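You operate a simulated robot arm through the tools that you are given. There is no shell and no other tool.

You are at the controls of a simulated robot arm. One attempt, no reset.

Task
Cool the load box: MAINS off, discharge, open the vent till COOL lights, then park the brown plug.
Fine: hold DISCHARGE till SAFE lights; stay on STANDBY; PARK socket of the bench amp; leave the vent open.
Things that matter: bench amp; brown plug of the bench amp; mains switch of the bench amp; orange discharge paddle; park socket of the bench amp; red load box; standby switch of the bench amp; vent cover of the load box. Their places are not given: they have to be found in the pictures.

Only the result counts: the job must be done as asked and must still hold three seconds after the hand-in. Knocking over, shifting, dropping, spilling or breaking anything else fails it.

Robot
A 7-joint arm with a two-finger parallel gripper, fixed in place. Base frame: the origin is at the foot of the arm, x ahead of it, y to its left, z up. Readings come in m, degrees, newtons and seconds.
Its first joint turns from -132.0 to 132.0 degrees. Payload 3.91 kg.
The TCP is the grasp point between the finger pads, 0.03 m short of the fingertips. In the tool frame z runs along the fingers and y along their closing line. Largest opening 0.11 m; finger width 0.02, thickness 0.01; the body of the gripper, 0.048 by 0.112 m, starts 0.055 m behind the TCP.
Orientation is that of the tool frame in the base frame, as a unit quaternion [x, y, z, w]. With the fingers straight down and closing along the base's y, the tool's x points along the base's -x, its y along +y and its z along -z.

Tools
- The arm moves only by the tool drive_tool. Its arguments are lists of equal length, an entry for each row: "delta_pos": the shift along the tool's x, y, z in cm, a list of three; "angular": the turn, a rotation vector about the tool's x, y, z in degrees, a list of three; "fingers": the gripper command, from -1 (fully open) to 1 (shut), values between in proportion. In form: {"delta_pos": [[tx, ty, tz], ...], "angular": [[wx, wy, wz], ...], "fingers": [fingers, ...]}. A call has 1 to 20 rows; each row is the pose to reach, as a shift and turn from the pose commanded when the call began, along the tool's axes at that moment. Rows are played at 5 a second. More than 0.05 m and 8.6 degrees between two rows, or a gripper value outside its range, and nothing of the call is played. A pose out of reach is approached as far as the arm can. The call stops where the force on the tool passes 40 N (or 10 N more than at its start, if that is more) or the arm is blocked; 0.2 s more then pass. The fingers move at their own pace (about 0.108 m/s each) and stop on an object; they squeeze with about 22 N. The grip force told is the motor's: it shows also when the fingers shut on nothing. Time passes only in rows, and 0.2 s behind the last, so rows that repeat a pose let the fingers close. It gives the time, the measured TCP pose, the force on the tool (base axes), the opening and the grip force at its end, in the units of the frame above (readings bear some noise), with the torque about the TCP (base axes, N m) and any sound that the robot's microphone picked up.
- Cameras (640 x 400 px; columns grow to the right, rows downward): "scene" is fixed at [0.2193, 0.4987, 1.4061]; the picture's right is [0.67, -0.74, 0.00], its down [-0.56, -0.51, -0.66] and it looks along [0.49, 0.44, -0.75] (base axes); focal length 300 px, centre (320, 200). "wrist" rides on the gripper at [0.072, 0.017, -0.103] in the tool frame; the picture's right is [-0.23, 0.97, 0.00], its down [-0.76, -0.18, -0.62] and it looks along [-0.61, -0.14, 0.78] (tool axes); focal length 222 px, centre (320, 200).
- capture(camera): a new picture of that camera. It takes no simulated time.
- probe_pixels(camera, pixels): for up to 12 pixels [column, row] of the newest picture of that camera ("zoom" is the newest enlarged one), the place [x, y, z] in the base frame of the surface seen there, good to about 0.003 m. It takes no simulated time.
- enlarge(camera, box): a new picture of the part [left, top, right, bottom] of that camera's present view, enlarged. It takes no simulated time.
- hand_in(): hands the job in; it is judged then, once.

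Leave the gripper open and the arm clear of the work at the hand-in unless told otherwise.

The tools are called after "Emit:" as a command line: name --argument value ..., lists and objects as JSON in quotes. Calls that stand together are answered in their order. drive_tool: Moves the arm, as the interface text tells. Its arguments: {"type":"object","properties":{"delta_pos":{"type":"array","items":{"type":"array","items":{"type":"number"}}},"angular":{"type":"array","items":{"type":"array","items":{"type":"number"}}},"fingers":{"type":"array","items":{"type":"number"}}},"required":["delta_pos","angular","fingers"]} The other tools are called the same way: capture (camera) takes a picture; probe_pixels (camera, pixels) gives the place of the surface under pixels of a picture; enlarge (camera, box) takes an enlarged picture of a part of a camera's view; hand_in () hands the job in.

At the start:

```text
t: 0.0
position: [0.4571, 0.507, 1.1875]
orientation: [0.0, 1.0, 0.0, 0.0]
force: [-0.9, 0.6, -0.2]
ft_torque: [-0.02, 0.01, -0.03]
width: 0.1101
finger_force: 0.1
```

scene: 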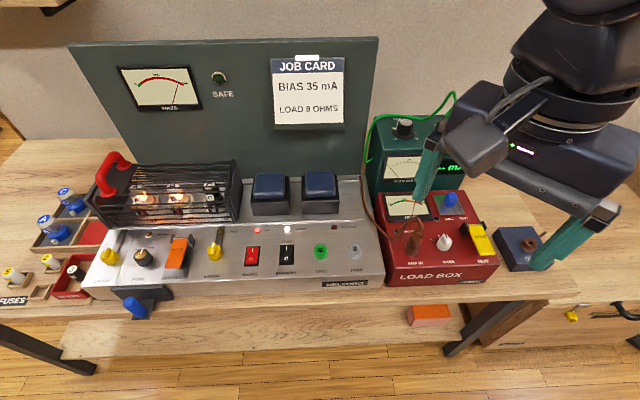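
wrist: 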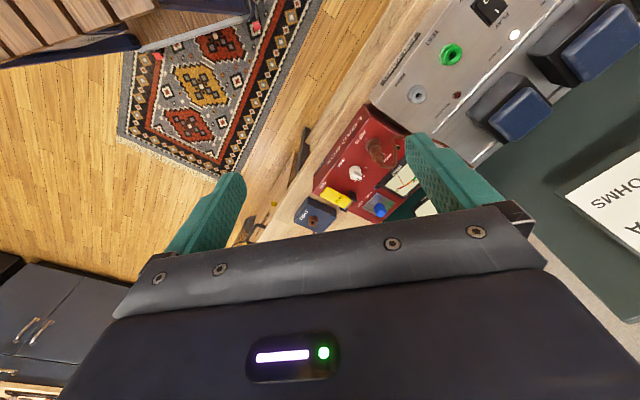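

I see the bench amp in the middle, with the red load box to its right and the gripper partly in view. I'll enlarge several parts of the scene to read the labels.

Emit:
enlarge --camera "scene" --box '[80, 220, 240, 320]'

Emit:
enlarge --camera "scene" --box '[220, 200, 380, 300]'

Emit:
enlarge --camera "scene" --box '[365, 180, 525, 280]'

Emit:
enlarge --camera "scene" --box '[480, 200, 640, 300]'

```text
4.00 times, centred on (160, 270) of scene
```

zoom: 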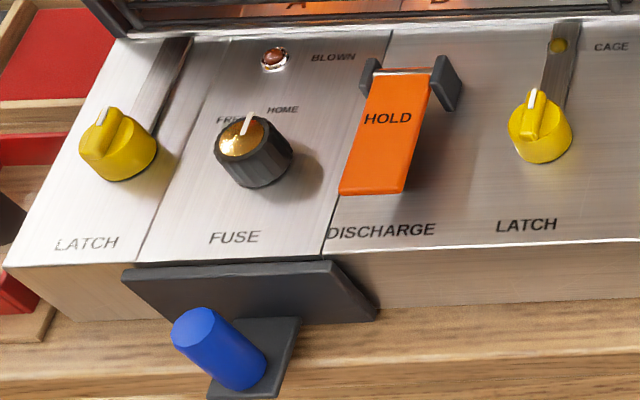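

```text
4.00 times, centred on (300, 250) of scene
```

zoom: 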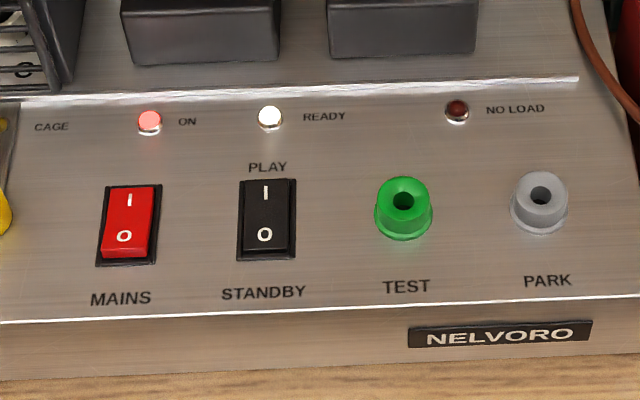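

```text
4.00 times, centred on (445, 230) of scene
```

zoom: 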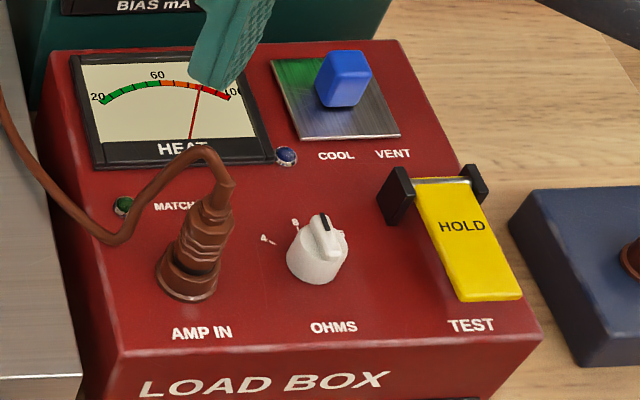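

```text
4.00 times, centred on (560, 250) of scene
```

zoom: 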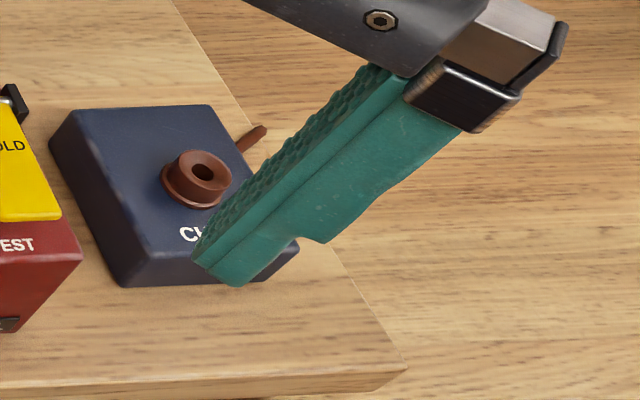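

Mains reads ON (red lamp lit), the brown plug is in AMP IN, and the vent's blue knob sits on a slide. I'll probe the key points in the scene picture to get the geometry.

Emit:
probe_pixels --camera "scene" --pixels '[[251, 249], [251, 260], [287, 248], [286, 258], [321, 249], [355, 249], [178, 243], [174, 266], [415, 241], [452, 199], [437, 213], [464, 213]]'

Emit:
probe_pixels --camera "scene" --pixels '[[230, 277], [370, 273], [230, 230], [360, 222], [400, 265], [480, 265], [385, 200], [460, 191], [300, 295], [370, 287], [412, 255], [445, 205]]'

Emit:
enlarge --camera "scene" --box '[236, 236, 308, 281]'

Emit:
enlarge --camera "scene" --box '[380, 180, 500, 255]'

```text
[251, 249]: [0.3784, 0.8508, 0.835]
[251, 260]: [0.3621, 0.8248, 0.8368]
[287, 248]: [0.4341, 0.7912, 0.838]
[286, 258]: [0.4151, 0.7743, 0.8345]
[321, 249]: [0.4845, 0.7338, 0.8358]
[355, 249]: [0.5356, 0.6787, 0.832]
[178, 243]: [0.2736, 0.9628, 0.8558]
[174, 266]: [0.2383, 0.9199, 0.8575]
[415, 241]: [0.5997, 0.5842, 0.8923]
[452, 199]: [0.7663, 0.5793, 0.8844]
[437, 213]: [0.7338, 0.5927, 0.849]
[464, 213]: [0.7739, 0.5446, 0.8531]
```

```text
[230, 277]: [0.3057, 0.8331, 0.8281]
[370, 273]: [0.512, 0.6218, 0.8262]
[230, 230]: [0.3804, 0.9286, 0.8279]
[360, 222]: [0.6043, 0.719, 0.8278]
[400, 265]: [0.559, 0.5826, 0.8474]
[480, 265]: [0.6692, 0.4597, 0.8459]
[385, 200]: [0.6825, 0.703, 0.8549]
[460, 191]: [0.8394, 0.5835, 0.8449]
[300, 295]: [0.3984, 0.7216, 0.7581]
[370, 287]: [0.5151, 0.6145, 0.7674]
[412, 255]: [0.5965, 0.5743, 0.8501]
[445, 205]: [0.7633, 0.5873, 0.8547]
```

```text
8.89 times, centred on (272, 258) of scene
```

zoom: 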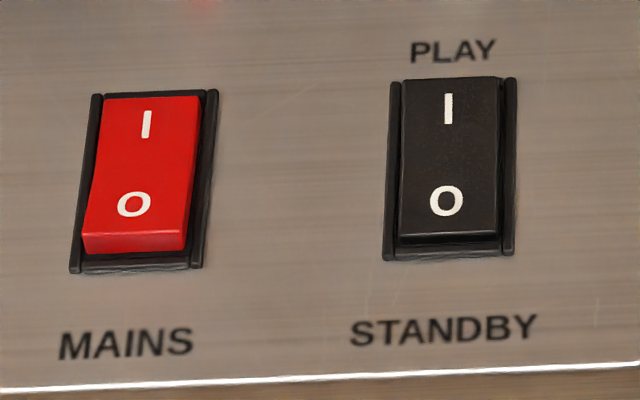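

```text
5.33 times, centred on (440, 218) of scene
```

zoom: 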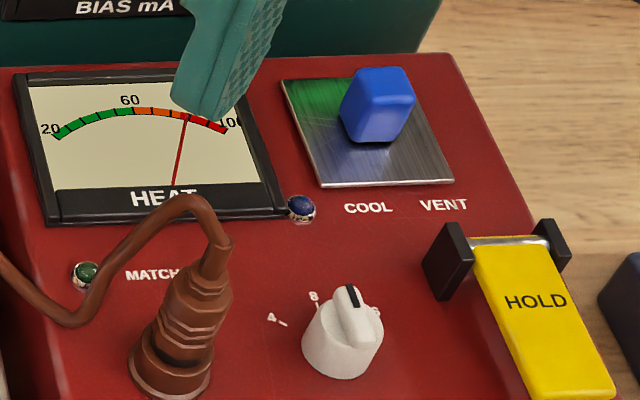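

The red MAINS rocker has its O (front) end raised, so it is on. The black STANDBY rocker has its O end pressed, so it is on standby and must be left alone. Next I'll probe the obstacles: the cage, transformers, back panel, paddle, plug top and knob.

Emit:
probe_pixels --camera "scene" --pixels '[[98, 205], [225, 218], [130, 165], [235, 163], [270, 180], [320, 180], [75, 45], [375, 42], [372, 180], [405, 127], [105, 190], [440, 125]]'

Emit:
probe_pixels --camera "scene" --pixels '[[170, 268], [179, 267], [176, 250], [183, 240], [174, 282], [421, 228], [415, 219], [452, 196], [480, 240], [478, 225], [526, 243], [340, 249]]'

```text
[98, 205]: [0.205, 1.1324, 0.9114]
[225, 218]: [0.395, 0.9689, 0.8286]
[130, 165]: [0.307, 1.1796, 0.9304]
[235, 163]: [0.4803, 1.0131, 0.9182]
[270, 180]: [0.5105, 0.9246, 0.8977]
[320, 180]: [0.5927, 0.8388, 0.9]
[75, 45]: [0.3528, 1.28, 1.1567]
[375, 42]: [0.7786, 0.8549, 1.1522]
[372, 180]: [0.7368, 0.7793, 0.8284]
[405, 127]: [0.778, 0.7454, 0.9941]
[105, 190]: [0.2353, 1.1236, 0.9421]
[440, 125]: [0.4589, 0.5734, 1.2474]
```

```text
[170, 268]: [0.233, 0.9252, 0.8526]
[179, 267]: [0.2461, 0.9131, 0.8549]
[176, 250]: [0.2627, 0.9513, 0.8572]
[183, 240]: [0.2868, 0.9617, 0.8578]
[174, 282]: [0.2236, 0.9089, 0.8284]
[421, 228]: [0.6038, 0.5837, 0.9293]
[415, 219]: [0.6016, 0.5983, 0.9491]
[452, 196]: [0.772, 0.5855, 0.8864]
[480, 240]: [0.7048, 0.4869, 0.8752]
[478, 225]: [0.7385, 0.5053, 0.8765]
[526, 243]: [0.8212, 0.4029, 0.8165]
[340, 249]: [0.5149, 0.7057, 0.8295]
```

The obstacles are low (cage about 0.93 m, back panel 1.15 m). I'll close the fingers and turn the tool 42° so it closes along the amp's width. Then I'll move to a hover above the MAINS switch's O end, about (0.360, 0.822, 1.0).

Emit:
drive_tool --delta_pos '[[1, 3.2, 1.4], [2, 6.3, 3], [3, 9.5, 5], [4, 12.6, 7], [5, 15.8, 9], [6, 18.9, 11], [7, 22, 13], [8, 25.2, 15], [9, 28.4, 17], [9.7, 31.5, 18.7], [9.7, 31.5, 18.7], [9.7, 31.5, 18.7]]' --angular '[[0, 0, -4.2], [0, 0, -8.4], [0, 0, -12.6], [0, 0, -16.8], [0, 0, -21], [0, 0, -25.2], [0, 0, -29.4], [0, 0, -33.6], [0, 0, -37.8], [0, 0, -42], [0, 0, -42], [0, 0, -42]]' --fingers '[1, 1, 1, 1, 1, 1, 1, 1, 1, 1, 1, 1]'

```text
t: 2.6
position: [0.3605, 0.8209, 0.9996]
orientation: [-0.359, 0.933, 0.0, 0.0]
force: [0.2, 0.5, 0.0]
ft_torque: [0.01, 0.03, 0.03]
width: 0.0
finger_force: 22.1
```

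The hover was reached. I'll take both pictures to check alignment and get a clearer view of the load box.

Emit:
capture --camera "wrist"

Emit:
capture --camera "scene"

Emit:
enlarge --camera "scene" --box '[365, 160, 525, 260]'

```text
taken
```

wrist: 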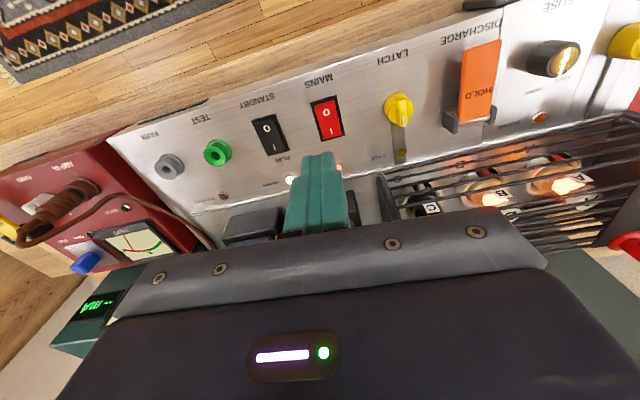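

```text
taken
```

scene: 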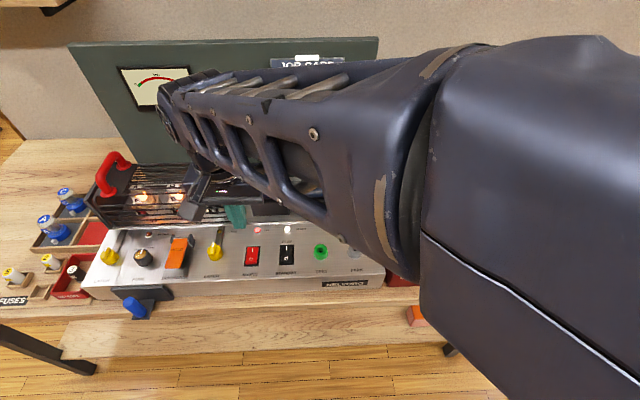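

```text
4.00 times, centred on (445, 210) of scene
```

zoom: 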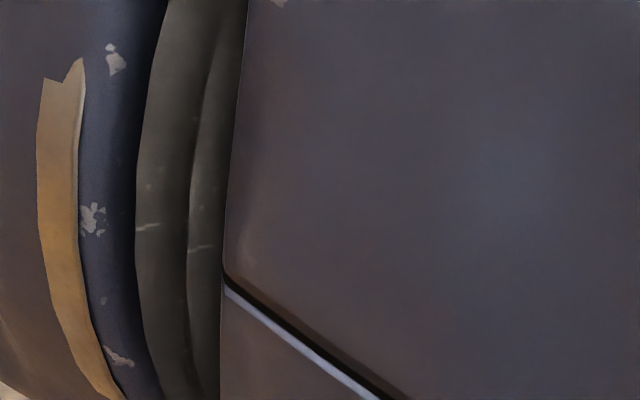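

In the wrist picture the MAINS O end is near (323,107), upside down. I'll probe the switch surfaces from here.

Emit:
probe_pixels --camera "wrist" --pixels '[[323, 105], [331, 128], [318, 103], [328, 102], [263, 130], [272, 147], [479, 60], [470, 105], [495, 45], [467, 48], [170, 166], [217, 152]]'

Emit:
enlarge --camera "wrist" --box '[240, 80, 360, 155]'

Emit:
enlarge --camera "wrist" --box '[0, 150, 200, 275]'

```text
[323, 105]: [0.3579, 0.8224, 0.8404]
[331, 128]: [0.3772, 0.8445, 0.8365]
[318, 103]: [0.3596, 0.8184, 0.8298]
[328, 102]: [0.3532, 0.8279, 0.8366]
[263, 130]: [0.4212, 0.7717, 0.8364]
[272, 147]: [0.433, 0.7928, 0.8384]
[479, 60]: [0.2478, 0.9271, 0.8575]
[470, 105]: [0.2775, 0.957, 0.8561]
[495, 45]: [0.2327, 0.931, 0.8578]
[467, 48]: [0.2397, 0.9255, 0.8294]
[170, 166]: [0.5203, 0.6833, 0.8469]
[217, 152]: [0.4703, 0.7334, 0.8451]
```

```text
5.33 times, centred on (300, 118) of wrist
```

zoom: 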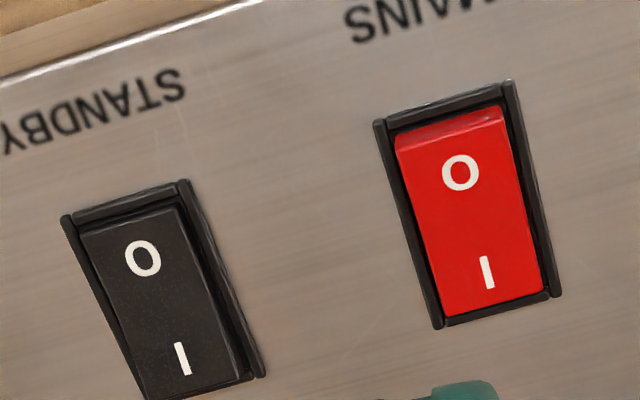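

```text
3.20 times, centred on (100, 212) of wrist
```

zoom: 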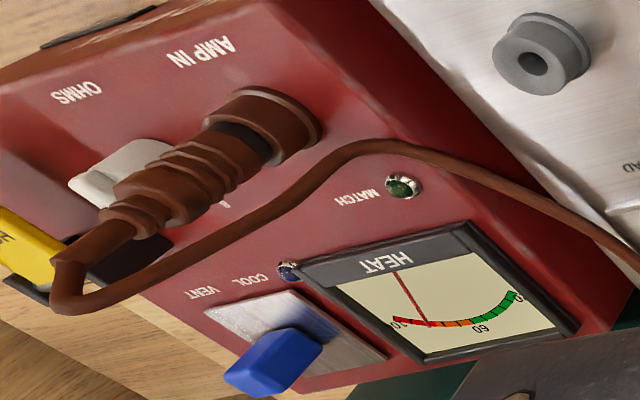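

I can see the rocker's O end at about (0.3585, 0.823) with its top near z=0.840. I'll move down onto it and press gently, watching the force and listening for a click.

Emit:
drive_tool --delta_pos '[[-0.26, 0.44, 3], [-0.26, 0.44, 6], [-0.26, 0.44, 9], [-0.26, 0.44, 11.5], [-0.26, 0.44, 12.5], [-0.26, 0.44, 12.9], [-0.26, 0.44, 13.2], [-0.26, 0.44, 13.5], [-0.26, 0.44, 13.7]]' --angular '[[0, 0, 0], [0, 0, 0], [0, 0, 0], [0, 0, 0], [0, 0, 0], [0, 0, 0], [0, 0, 0], [0, 0, 0], [0, 0, 0]]' --fingers '[1, 1, 1, 1, 1, 1, 1, 1, 1]'

```text
t: 4.8
position: [0.3586, 0.8276, 0.868]
orientation: [-0.358, 0.934, 0.002, 0.001]
force: [-1.8, -3.1, 8.5]
ft_torque: [-0.05, -0.01, 0.01]
width: 0.0
finger_force: 22.4
stopped in row 9: the force on the tool passed its limit at 42 N (the readings are from after the stop); the commanded pose is now the measured one
```

The push stopped at 42 N with the tip near z=0.838. I'll check whether the switch flipped.

Emit:
enlarge --camera "scene" --box '[220, 210, 340, 285]'

Emit:
enlarge --camera "wrist" --box '[220, 60, 460, 210]'

```text
5.33 times, centred on (280, 248) of scene
```

zoom: 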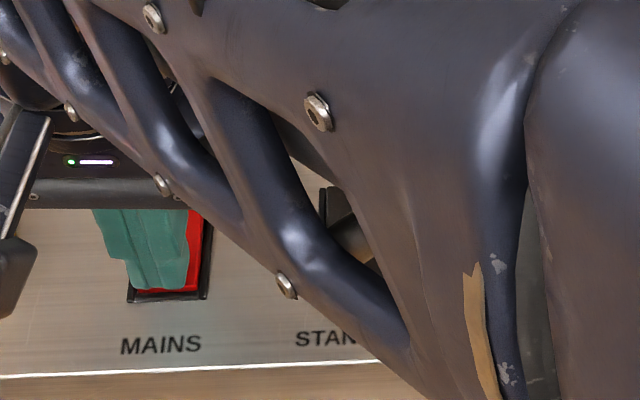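

```text
2.67 times, centred on (340, 135) of wrist
```

zoom: 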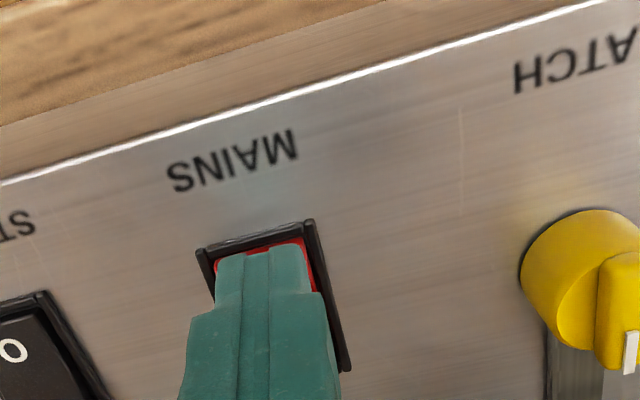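

The finger hides the rocker, so I'll lift 5 cm and look.

Emit:
drive_tool --delta_pos '[[0, 0, -2], [0, 0, -5], [0, 0, -5]]' --angular '[[0, 0, 0], [0, 0, 0], [0, 0, 0]]' --fingers '[1, 1, 1]'

Emit:
enlarge --camera "wrist" --box '[220, 60, 460, 210]'

Emit:
capture --camera "wrist"

Emit:
enlarge --camera "scene" --box '[220, 210, 340, 285]'

```text
t: 5.6
position: [0.3601, 0.8271, 0.9166]
orientation: [-0.358, 0.934, 0.0, 0.0]
force: [0.8, 0.4, -0.2]
ft_torque: [0.03, 0.01, -0.02]
width: 0.0001
finger_force: 21.8
```

```text
2.67 times, centred on (340, 135) of wrist
```

zoom: 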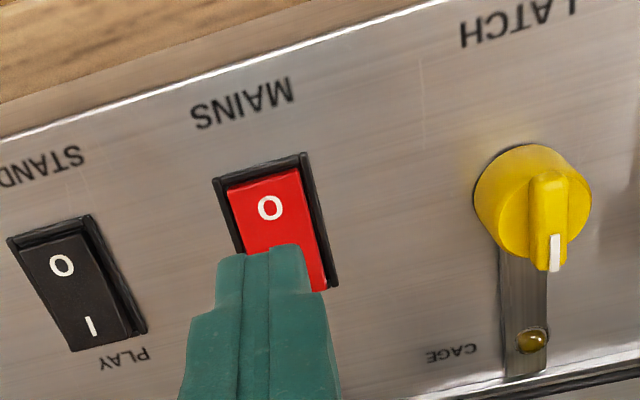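

```text
taken
```

wrist: 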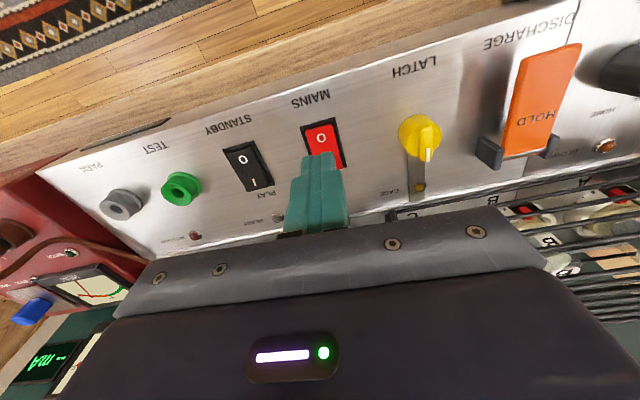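

```text
5.33 times, centred on (280, 248) of scene
```

zoom: 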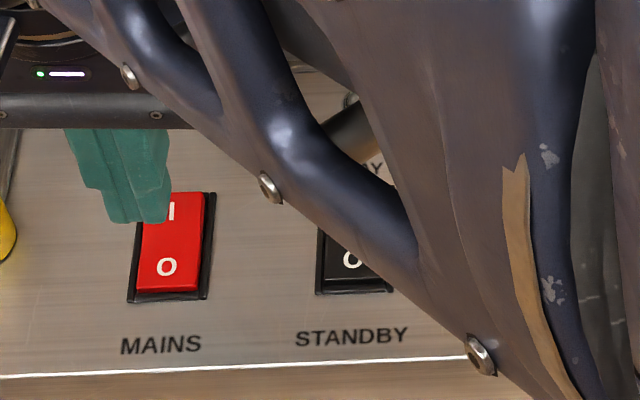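

The MAINS rocker is now on O and the lamps are out. Next is the orange DISCHARGE paddle, whose front part is near (0.248, 0.927) with its top at 0.857. I'll lift, move across, and hover just above it.

Emit:
drive_tool --delta_pos '[[0, 0, -4], [0.4, 3.7, -4], [0.8, 7.4, -4], [1.2, 11.2, -4], [1.6, 14.9, -4], [1.6, 14.9, -1], [1.6, 14.9, 1.5], [1.6, 14.9, 1.5]]' --angular '[[0, 0, 0], [0, 0, 0], [0, 0, 0], [0, 0, 0], [0, 0, 0], [0, 0, 0], [0, 0, 0], [0, 0, 0]]' --fingers '[1, 1, 1, 1, 1, 1, 1, 1]'

Emit:
capture --camera "scene"

Emit:
capture --camera "wrist"

```text
t: 7.4
position: [0.247, 0.9273, 0.8996]
orientation: [-0.358, 0.934, 0.001, 0.0]
force: [-0.4, -0.5, 0.3]
ft_torque: [-0.02, 0.01, 0.0]
width: 0.0002
finger_force: 21.8
```

```text
taken
```

scene: 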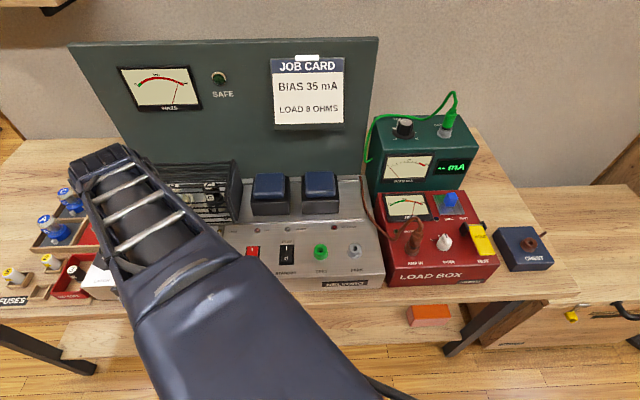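

```text
taken
```

wrist: 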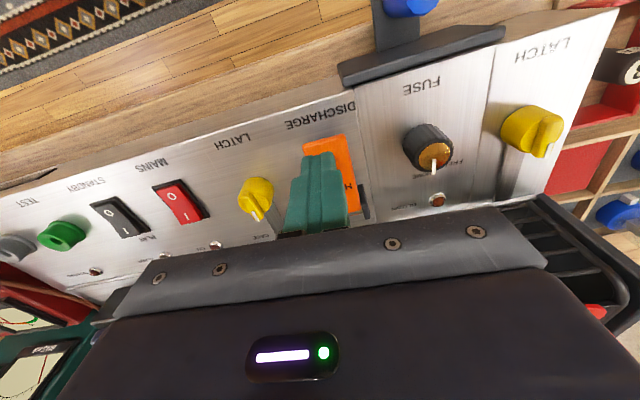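

The finger is over the paddle, and the SAFE lamp (218,78) and VOLTS meter are both visible in the scene. I'll press down in small steps and hold briefly.

Emit:
drive_tool --delta_pos '[[0, 0, 0.8], [0, 0, 1.2], [0, 0, 1.5], [0, 0, 1.8], [0, 0, 2.1], [0, 0, 2.4], [0, 0, 2.4], [0, 0, 2.4]]' --angular '[[0, 0, 0], [0, 0, 0], [0, 0, 0], [0, 0, 0], [0, 0, 0], [0, 0, 0], [0, 0, 0], [0, 0, 0]]' --fingers '[1, 1, 1, 1, 1, 1, 1, 1]'

Emit:
enlarge --camera "scene" --box '[100, 50, 260, 150]'

Emit:
enlarge --camera "wrist" --box '[220, 90, 420, 215]'

```text
t: 9.2
position: [0.2457, 0.9264, 0.8774]
orientation: [-0.358, 0.934, 0.001, 0.0]
force: [0.2, 0.2, 2.7]
ft_torque: [0.04, -0.03, -0.01]
width: 0.0
finger_force: 22.4
```

```text
4.00 times, centred on (180, 100) of scene
```

zoom: 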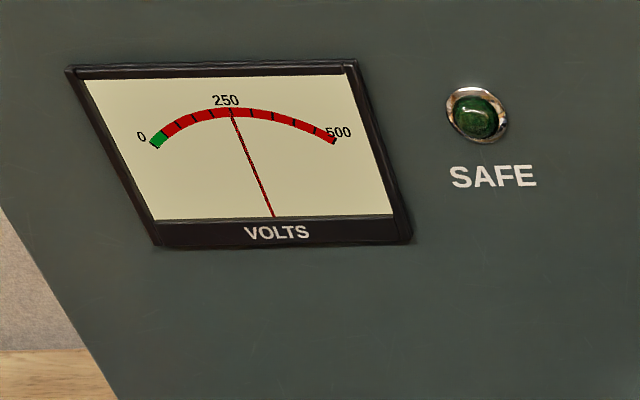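

```text
3.20 times, centred on (320, 152) of wrist
```

zoom: 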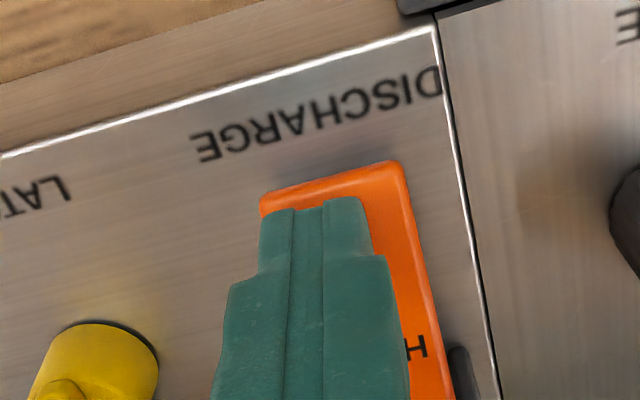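

The paddle is down and VOLTS is falling (about 250). I'll keep holding.

Emit:
drive_tool --delta_pos '[[0, 0, 0], [0, 0, 0], [0, 0, 0], [0, 0, 0], [0, 0, 0], [0, 0, 0], [0, 0, 0], [0, 0, 0], [0, 0, 0], [0, 0, 0], [0, 0, 0], [0, 0, 0], [0, 0, 0], [0, 0, 0], [0, 0, 0]]' --angular '[[0, 0, 0], [0, 0, 0], [0, 0, 0], [0, 0, 0], [0, 0, 0], [0, 0, 0], [0, 0, 0], [0, 0, 0], [0, 0, 0], [0, 0, 0], [0, 0, 0], [0, 0, 0], [0, 0, 0], [0, 0, 0], [0, 0, 0]]' --fingers '[1, 1, 1, 1, 1, 1, 1, 1, 1, 1, 1, 1, 1, 1, 1]'

Emit:
enlarge --camera "scene" --box '[100, 50, 260, 150]'

```text
t: 12.4
position: [0.2475, 0.927, 0.8772]
orientation: [-0.358, 0.934, 0.0, 0.0]
force: [-0.5, -0.4, 3.0]
ft_torque: [0.0, -0.01, 0.02]
width: 0.0001
finger_force: 21.8
```

```text
4.00 times, centred on (180, 100) of scene
```

zoom: 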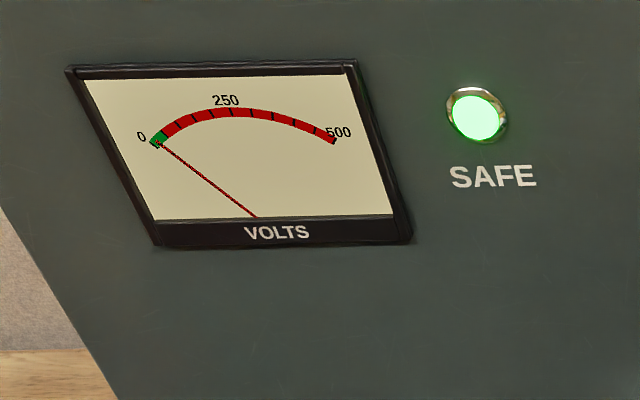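

SAFE is lit and VOLTS is at 0. I'll release the paddle, rise, and travel to a hover above the load box vent.

Emit:
drive_tool --delta_pos '[[0, 0, -3], [0, 0, -7], [0, 0, -11], [0, 0, -14], [-1.1, -4.6, -14], [-2.2, -9.3, -14], [-3.4, -14, -14], [-4.5, -18.6, -14], [-5.6, -23.3, -14], [-6.7, -27.9, -14], [-7.8, -32.6, -14], [-9, -37.2, -14], [-10.1, -41.9, -14], [-11.2, -46.5, -14], [-12.3, -51.2, -14], [-13.4, -55.8, -14], [-14.6, -60.5, -14], [-14.6, -60.5, -14]]' --angular '[[0, 0, 0], [0, 0, 0], [0, 0, 0], [0, 0, 0], [0, 0, 0], [0, 0, 0], [0, 0, 0], [0, 0, 0], [0, 0, 0], [0, 0, 0], [0, 0, 0], [0, 0, 0], [0, 0, 0], [0, 0, 0], [0, 0, 0], [0, 0, 0], [0, 0, 0], [0, 0, 0]]' --fingers '[1, 1, 1, 1, 1, 1, 1, 1, 1, 1, 1, 1, 1, 1, 1, 1, 1, 1]'

Emit:
capture --camera "scene"

Emit:
capture --camera "wrist"

```text
t: 16.2
position: [0.7609, 0.5756, 1.0169]
orientation: [-0.36, 0.933, 0.001, 0.0]
force: [-0.5, -0.3, 0.2]
ft_torque: [0.01, 0.02, -0.01]
width: 0.0
finger_force: 21.7
```

```text
taken
```

scene: 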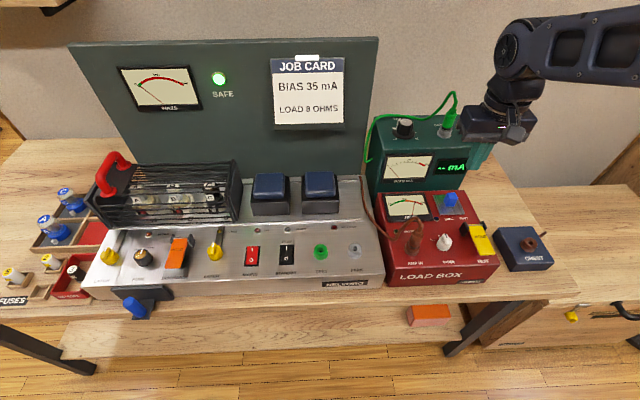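

```text
taken
```

wrist: 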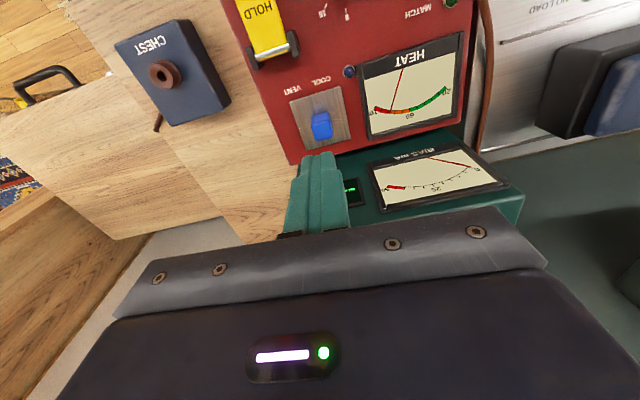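

SAFE stays lit after release. Now I'll zoom on the vent in both views.

Emit:
enlarge --camera "scene" --box '[420, 180, 484, 220]'

Emit:
enlarge --camera "wrist" --box '[270, 60, 366, 120]'

Emit:
enlarge --camera "wrist" --box '[240, 30, 400, 180]'

```text
10.00 times, centred on (452, 200) of scene
```

zoom: 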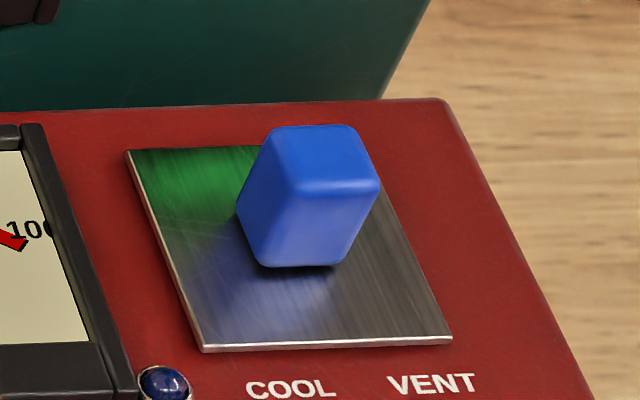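

```text
6.67 times, centred on (318, 90) of wrist
```

zoom: 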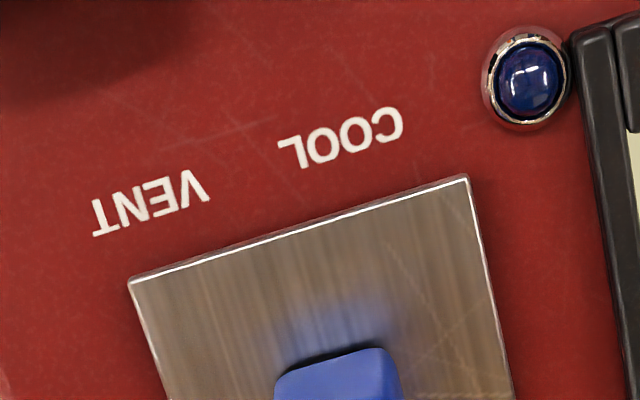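

```text
2.67 times, centred on (320, 105) of wrist
```

zoom: 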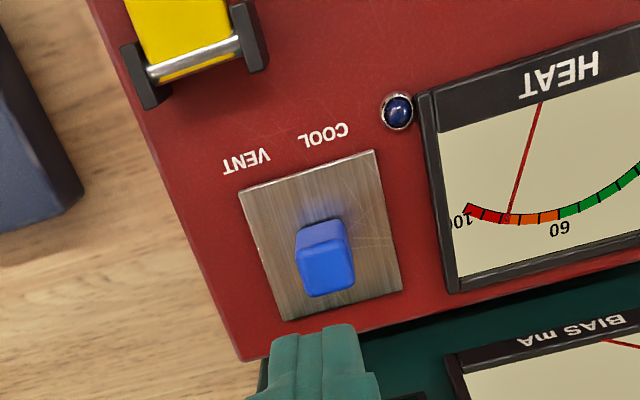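

The vent is a metal plate with a blue knob near its back edge. I'll probe the plate and knob dimensions from the wrist zoom to plan the grasp.

Emit:
probe_pixels --camera "zoom" --pixels '[[246, 195], [370, 158], [397, 285], [290, 315], [315, 230], [325, 260], [330, 285], [305, 245], [350, 250], [280, 220], [250, 350], [400, 320]]'

Emit:
enlarge --camera "wrist" --box '[285, 85, 365, 145]'

```text
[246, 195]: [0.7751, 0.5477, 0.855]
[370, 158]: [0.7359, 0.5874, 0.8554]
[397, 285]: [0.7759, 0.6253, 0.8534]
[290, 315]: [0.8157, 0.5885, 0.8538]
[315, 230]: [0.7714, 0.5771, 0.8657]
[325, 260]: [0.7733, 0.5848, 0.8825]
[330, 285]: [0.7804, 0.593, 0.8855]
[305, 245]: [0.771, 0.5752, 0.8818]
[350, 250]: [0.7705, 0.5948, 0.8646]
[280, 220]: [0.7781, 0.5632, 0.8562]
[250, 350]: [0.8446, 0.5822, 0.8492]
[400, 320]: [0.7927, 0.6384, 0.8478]
```

```text
6.67 times, centred on (325, 115) of wrist
```

zoom: 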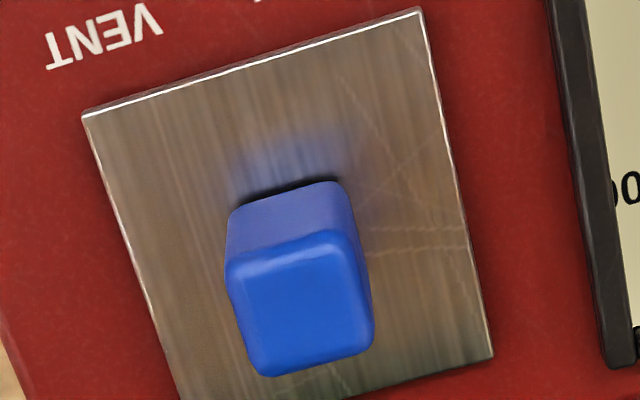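

The knob (about 20×18 mm, top z≈0.886) is centred on the plate at (0.777, 0.588). That suggests a sliding cover, most likely towards the right. I'll check clearances to the bias meter box behind and to the right edge before grasping.

Emit:
probe_pixels --camera "scene" --pixels '[[380, 192], [455, 188], [375, 155], [465, 150], [440, 185], [410, 155], [445, 120], [384, 118], [405, 128], [480, 195], [500, 262], [468, 185]]'

```text
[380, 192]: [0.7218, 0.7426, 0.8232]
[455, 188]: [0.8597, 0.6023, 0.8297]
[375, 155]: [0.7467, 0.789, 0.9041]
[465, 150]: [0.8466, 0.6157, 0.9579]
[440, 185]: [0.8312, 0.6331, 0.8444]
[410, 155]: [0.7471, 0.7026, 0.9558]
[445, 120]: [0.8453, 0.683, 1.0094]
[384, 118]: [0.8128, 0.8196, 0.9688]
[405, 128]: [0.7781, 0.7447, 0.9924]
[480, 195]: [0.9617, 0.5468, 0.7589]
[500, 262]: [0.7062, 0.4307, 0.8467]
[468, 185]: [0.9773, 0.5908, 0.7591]
```

There is about 4 cm clearance behind. I'll open the fingers to about 4 cm, line up over the knob, and descend so the pads straddle it with tips just above the plate.

Emit:
drive_tool --delta_pos '[[-1, -0.1, 1], [-2, -0.1, 3], [-2, -0.1, 6], [-2, -0.1, 8], [-2, -0.1, 8]]' --angular '[[0, 0, 0], [0, 0, 0], [0, 0, 0], [0, 0, 0], [0, 0, 0]]' --fingers '[0.27, 0.27, 0.27, 0.27, 0.27]'

Emit:
capture --camera "wrist"

Emit:
enlarge --camera "scene" --box '[380, 120, 540, 220]'

```text
t: 17.4
position: [0.7744, 0.5876, 0.936]
orientation: [-0.358, 0.934, 0.001, 0.0]
force: [0.0, -0.2, -0.4]
ft_torque: [0.0, 0.04, 0.03]
width: 0.0403
finger_force: 0.0
```

```text
taken
```

wrist: 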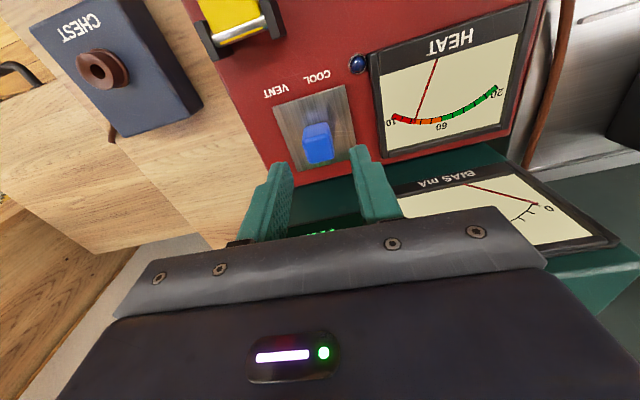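

```text
4.00 times, centred on (460, 170) of scene
```

zoom: 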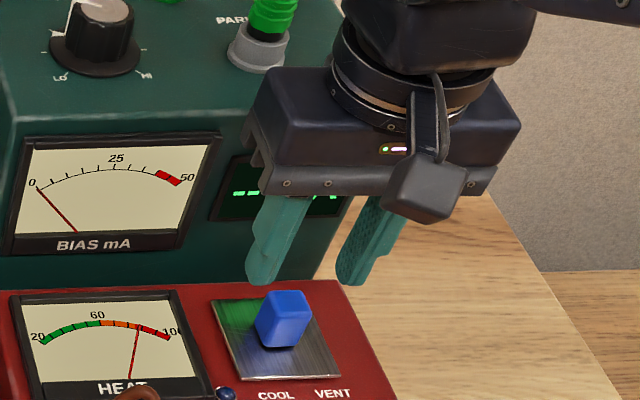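

The fingers straddle the knob in u. I'll descend 4.5 cm and then close.

Emit:
drive_tool --delta_pos '[[-0.1, 0, 1.5], [-0.1, 0, 3], [-0.1, 0, 4], [-0.1, 0, 4.5], [-0.1, 0, 4.5]]' --angular '[[0, 0, 0], [0, 0, 0], [0, 0, 0], [0, 0, 0], [0, 0, 0]]' --fingers '[0.27, 0.27, 0.27, 0.27, 0.27]'

Emit:
capture --camera "wrist"

Emit:
enlarge --camera "scene" --box '[400, 150, 510, 220]'

```text
t: 18.6
position: [0.775, 0.5902, 0.8911]
orientation: [-0.359, 0.933, 0.001, 0.001]
force: [0.2, -0.4, -0.2]
ft_torque: [-0.01, 0.04, 0.04]
width: 0.0402
finger_force: 0.0
```

```text
taken
```

wrist: 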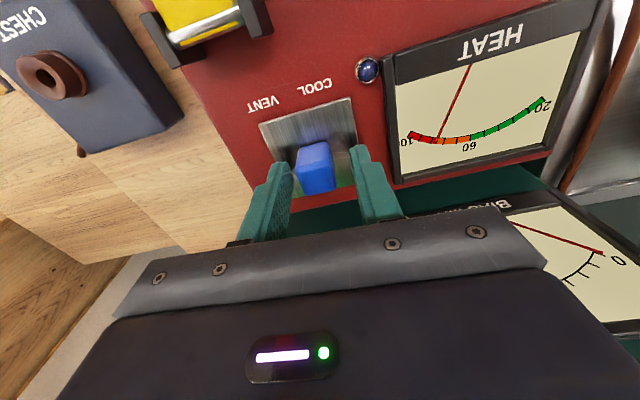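

```text
5.71 times, centred on (455, 185) of scene
```

zoom: 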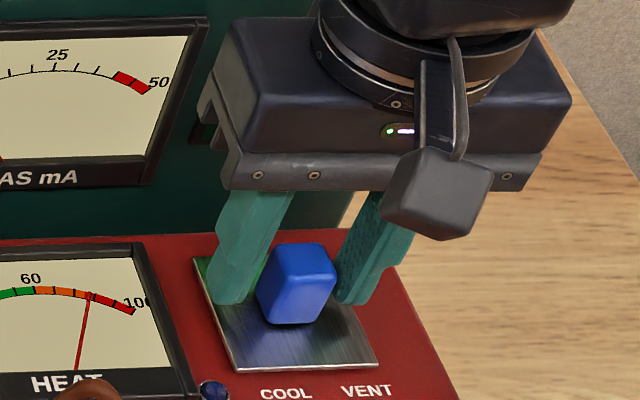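

The knob sits about 4 mm nearer the right finger (wrist: knob centre 316, finger gap middle 324). I'll shift to centre on it and then close gently.

Emit:
drive_tool --delta_pos '[[0.1, -0.2, 0], [0.2, -0.4, 0], [0.2, -0.4, 0], [0.2, -0.4, 0], [0.2, -0.4, 0]]' --angular '[[0, 0, 0], [0, 0, 0], [0, 0, 0], [0, 0, 0], [0, 0, 0]]' --fingers '[0.27, 0.27, 0.27, 0.27, 0.27]'

Emit:
drive_tool --delta_pos '[[0, 0, 0], [0, 0, 0], [0, 0, 0], [0, 0, 0]]' --angular '[[0, 0, 0], [0, 0, 0], [0, 0, 0], [0, 0, 0]]' --fingers '[0.5, 0.7, 1, 1]'

Emit:
enlarge --camera "scene" --box '[400, 150, 510, 220]'

```text
t: 19.8
position: [0.778, 0.5845, 0.8914]
orientation: [-0.359, 0.933, 0.0, 0.001]
force: [-0.4, -0.1, 0.7]
ft_torque: [0.03, 0.01, 0.0]
width: 0.0402
finger_force: 0.1
```

```text
t: 20.8
position: [0.7799, 0.5845, 0.8913]
orientation: [-0.36, 0.933, 0.001, 0.001]
force: [1.1, 0.7, 0.2]
ft_torque: [0.0, -0.14, 1.04]
width: 0.0231
finger_force: 45.4
```

```text
5.71 times, centred on (455, 185) of scene
```

zoom: 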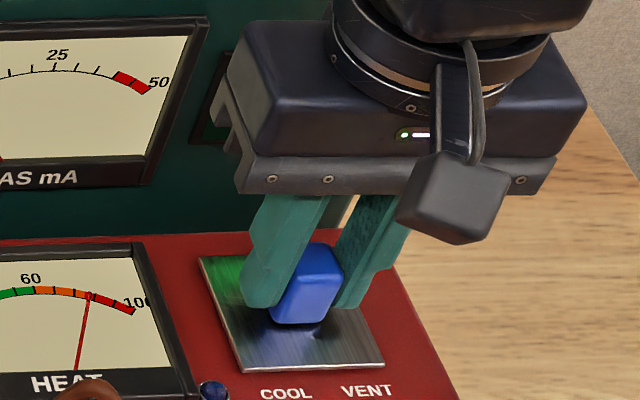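

The knob is gripped (23 mm), and the plate shifted slightly to the right with it, so it seems to slide along the right direction. I'll draw it gently 1.5 cm right (tool -y) and check.

Emit:
drive_tool --delta_pos '[[0, -0.4, 0], [0, -0.8, 0], [0, -1.2, 0], [0, -1.5, 0], [0, -1.5, 0]]' --angular '[[0, 0, 0], [0, 0, 0], [0, 0, 0], [0, 0, 0], [0, 0, 0]]' --fingers '[1, 1, 1, 1, 1]'

Emit:
enlarge --camera "scene" --box '[400, 150, 510, 220]'

Emit:
capture --camera "wrist"

```text
t: 22.0
position: [0.7886, 0.5738, 0.891]
orientation: [-0.359, 0.933, 0.002, 0.001]
force: [21.7, 21.5, -16.5]
ft_torque: [0.89, -0.91, 0.91]
width: 0.0226
finger_force: 45.1
```

```text
5.71 times, centred on (455, 185) of scene
```

zoom: 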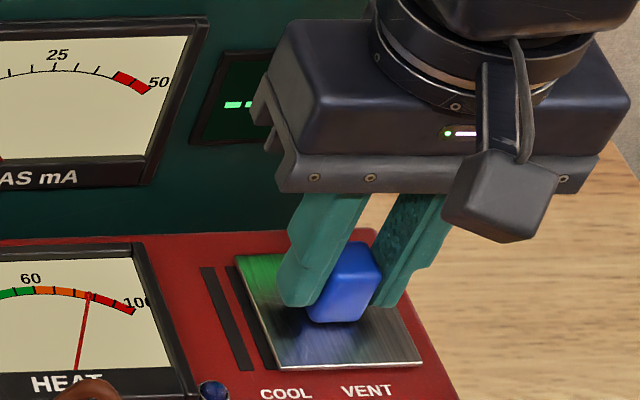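

```text
taken
```

wrist: 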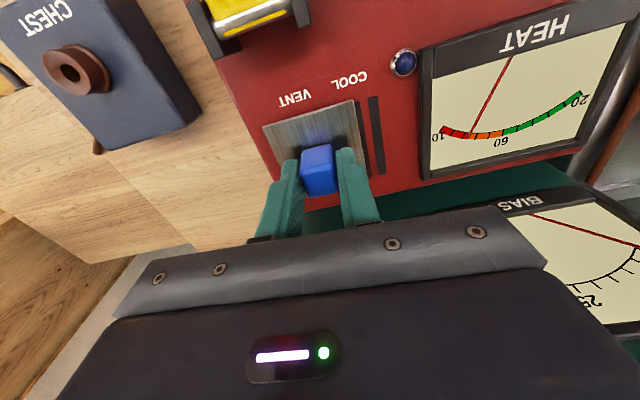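

The vent plate slides right and dark slots are showing. The side force (about 30 N backward) and torque show the load box is turned about 3° from my tool. I'll correct the yaw by 3° and relieve the sideways load.

Emit:
drive_tool --delta_pos '[[-0.05, 0, 0], [-0.1, 0, 0], [-0.1, 0, 0]]' --angular '[[0, 0, -1.5], [0, 0, -3], [0, 0, -3]]' --fingers '[1, 1, 1]'

```text
t: 22.8
position: [0.7892, 0.5735, 0.8916]
orientation: [-0.384, 0.923, 0.001, 0.0]
force: [5.4, 4.3, -14.0]
ft_torque: [-0.42, 0.28, -0.26]
width: 0.0217
finger_force: 44.8
```

The load has dropped, so the tool is now aligned with the box. I'll keep drawing to the right.

Emit:
drive_tool --delta_pos '[[0, -0.4, 0.05], [0, -0.8, 0.05], [0, -1.2, 0.05], [0, -1.6, 0.05], [0, -1.6, 0.05]]' --angular '[[0, 0, 0], [0, 0, 0], [0, 0, 0], [0, 0, 0], [0, 0, 0]]' --fingers '[1, 1, 1, 1, 1]'

Emit:
enlarge --camera "scene" --box '[400, 150, 510, 220]'

Emit:
capture --camera "wrist"

```text
t: 24.0
position: [0.8005, 0.5632, 0.8922]
orientation: [-0.383, 0.924, 0.0, 0.0]
force: [-11.5, -12.2, -2.1]
ft_torque: [-1.2, 1.07, -0.03]
width: 0.0219
finger_force: 44.7
```

```text
5.71 times, centred on (455, 185) of scene
```

zoom: 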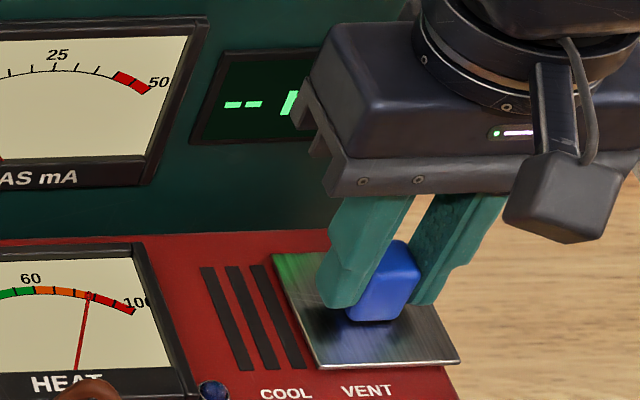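

```text
taken
```

wrist: 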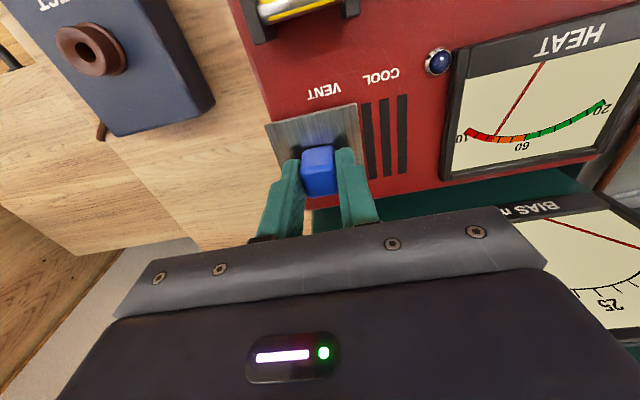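

Three slots are uncovered. I'll relieve the slight sideways load and continue.

Emit:
drive_tool --delta_pos '[[0.07, -0.3, 0], [0.08, -0.6, 0], [0.09, -0.9, 0], [0.1, -1.2, 0], [0.11, -1.5, 0], [0.11, -1.5, 0]]' --angular '[[0, 0, 0], [0, 0, 0], [0, 0, 0], [0, 0, 0], [0, 0, 0], [0, 0, 0]]' --fingers '[1, 1, 1, 1, 1, 1]'

Emit:
enlarge --camera "scene" --box '[390, 150, 500, 220]'

Emit:
capture --camera "wrist"

```text
t: 25.4
position: [0.8108, 0.5519, 0.8911]
orientation: [-0.382, 0.924, 0.001, 0.001]
force: [-10.8, -9.0, -2.8]
ft_torque: [-0.4, 0.18, 0.01]
width: 0.022
finger_force: 45.1
```

```text
5.71 times, centred on (445, 185) of scene
```

zoom: 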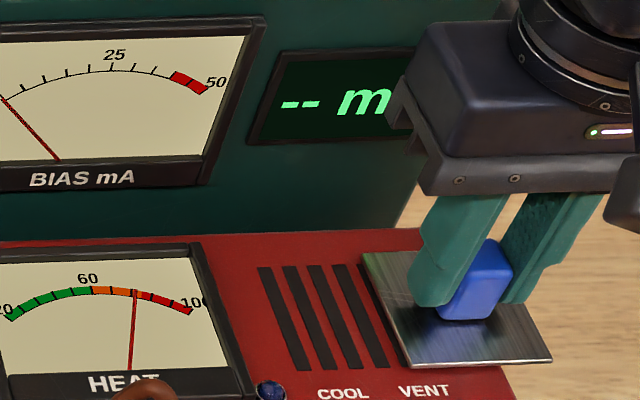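

```text
taken
```

wrist: 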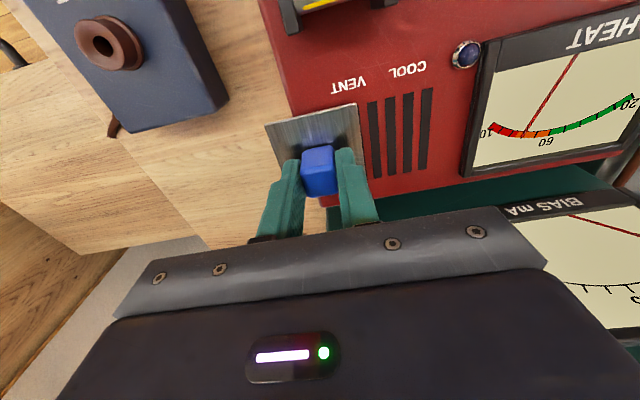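

Four slots are open and the HEAT needle has started to drop. I'll draw a bit more, looking for the end stop.

Emit:
drive_tool --delta_pos '[[0.05, -0.2, 0], [0.06, -0.4, 0], [0.06, -0.6, 0], [0.07, -0.8, 0], [0.07, -0.8, 0]]' --angular '[[0, 0, 0], [0, 0, 0], [0, 0, 0], [0, 0, 0], [0, 0, 0]]' --fingers '[1, 1, 1, 1, 1]'

Emit:
enlarge --camera "scene" --box '[390, 150, 500, 220]'

```text
t: 26.6
position: [0.8145, 0.5473, 0.8901]
orientation: [-0.384, 0.923, 0.002, 0.002]
force: [3.6, 29.1, -4.4]
ft_torque: [0.98, -0.95, -0.21]
width: 0.0218
finger_force: 44.8
```

```text
5.71 times, centred on (445, 185) of scene
```

zoom: 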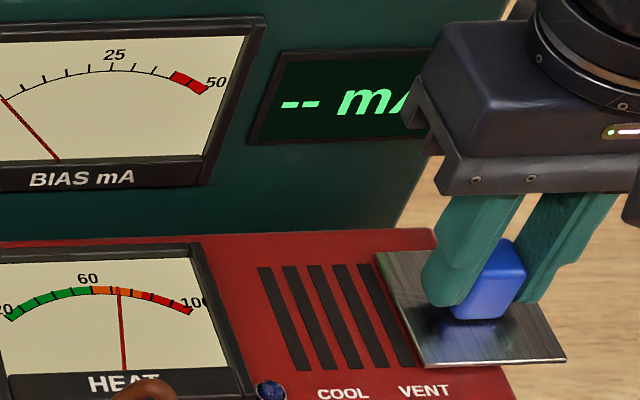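

There is now resistance along the slide and five slots show, so the cover is at its end stop. The needle is falling. I'll relax the pull a little, release the knob and lift away.

Emit:
drive_tool --delta_pos '[[0, 0.15, 0], [0, 0.15, 0], [0, 0.15, 0], [0, 0.15, 0], [0, 0.15, -2], [0, 0.15, -5], [0, 0.15, -9], [0, 0.15, -13], [0, 0.15, -13]]' --angular '[[0, 0, 0], [0, 0, 0], [0, 0, 0], [0, 0, 0], [0, 0, 0], [0, 0, 0], [0, 0, 0], [0, 0, 0], [0, 0, 0]]' --fingers '[1, 0.5, 0.3, 0.3, 0.3, 0.3, 0.3, 0.3, 0.3]'

Emit:
capture --camera "scene"

Emit:
enlarge --camera "scene" --box '[380, 160, 508, 240]'

```text
t: 28.6
position: [0.8129, 0.5457, 1.0219]
orientation: [-0.384, 0.924, 0.001, 0.001]
force: [-0.8, -0.6, -0.1]
ft_torque: [-0.02, -0.03, -0.02]
width: 0.0384
finger_force: 0.1
```

```text
taken
```

scene: 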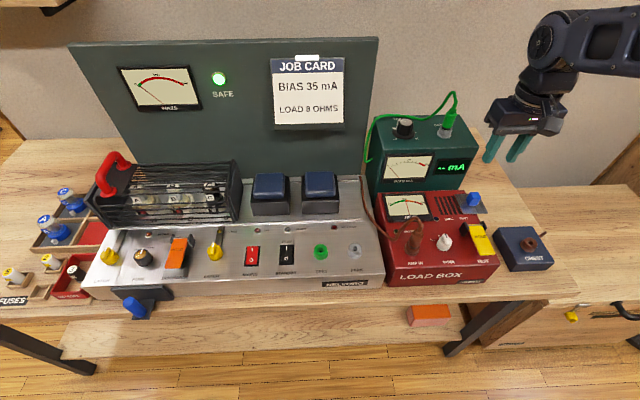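

```text
5.00 times, centred on (444, 200) of scene
```

zoom: 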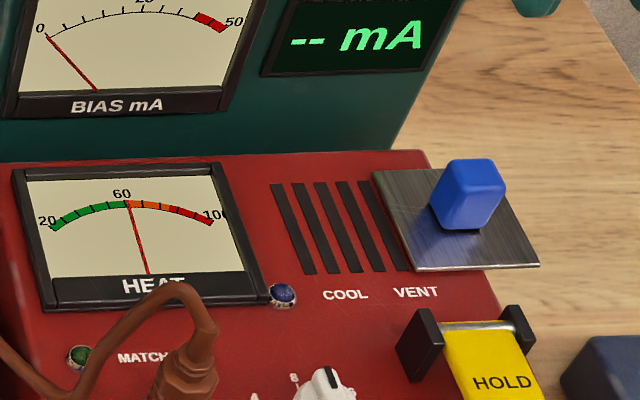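

HEAT is at 60 and still falling, and the cover stays open. While it cools I'll move to view the brown plug from above.

Emit:
drive_tool --delta_pos '[[2.5, 3.5, -3], [5, 7, -6], [7.5, 10.5, -6], [10, 14, -6], [12.6, 17.5, -6], [12.6, 17.5, -6], [12.6, 17.5, -6], [12.6, 17.5, -6], [12.6, 17.5, -6], [12.6, 17.5, -6]]' --angular '[[0, 0, 0], [0, 0, 0], [0, 0, 0], [0, 0, 0], [0, 0, 0], [0, 0, 0], [0, 0, 0], [0, 0, 0], [0, 0, 0], [0, 0, 0]]' --fingers '[0.3, 0.3, 0.3, 0.3, 0.3, 0.3, 0.3, 0.3, 0.3, 0.3]'

Emit:
capture --camera "wrist"

Emit:
capture --camera "scene"

```text
refused: row 1 steps farther than a row can; nothing moved
```

```text
taken
```

wrist: 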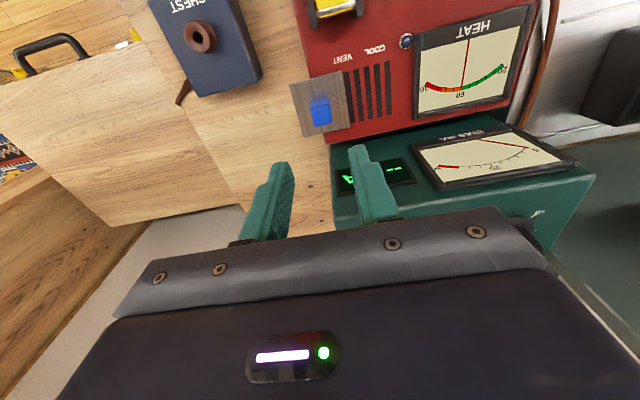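

```text
taken
```

scene: 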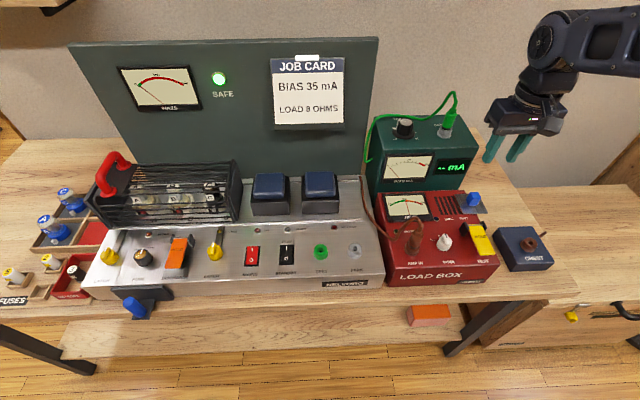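

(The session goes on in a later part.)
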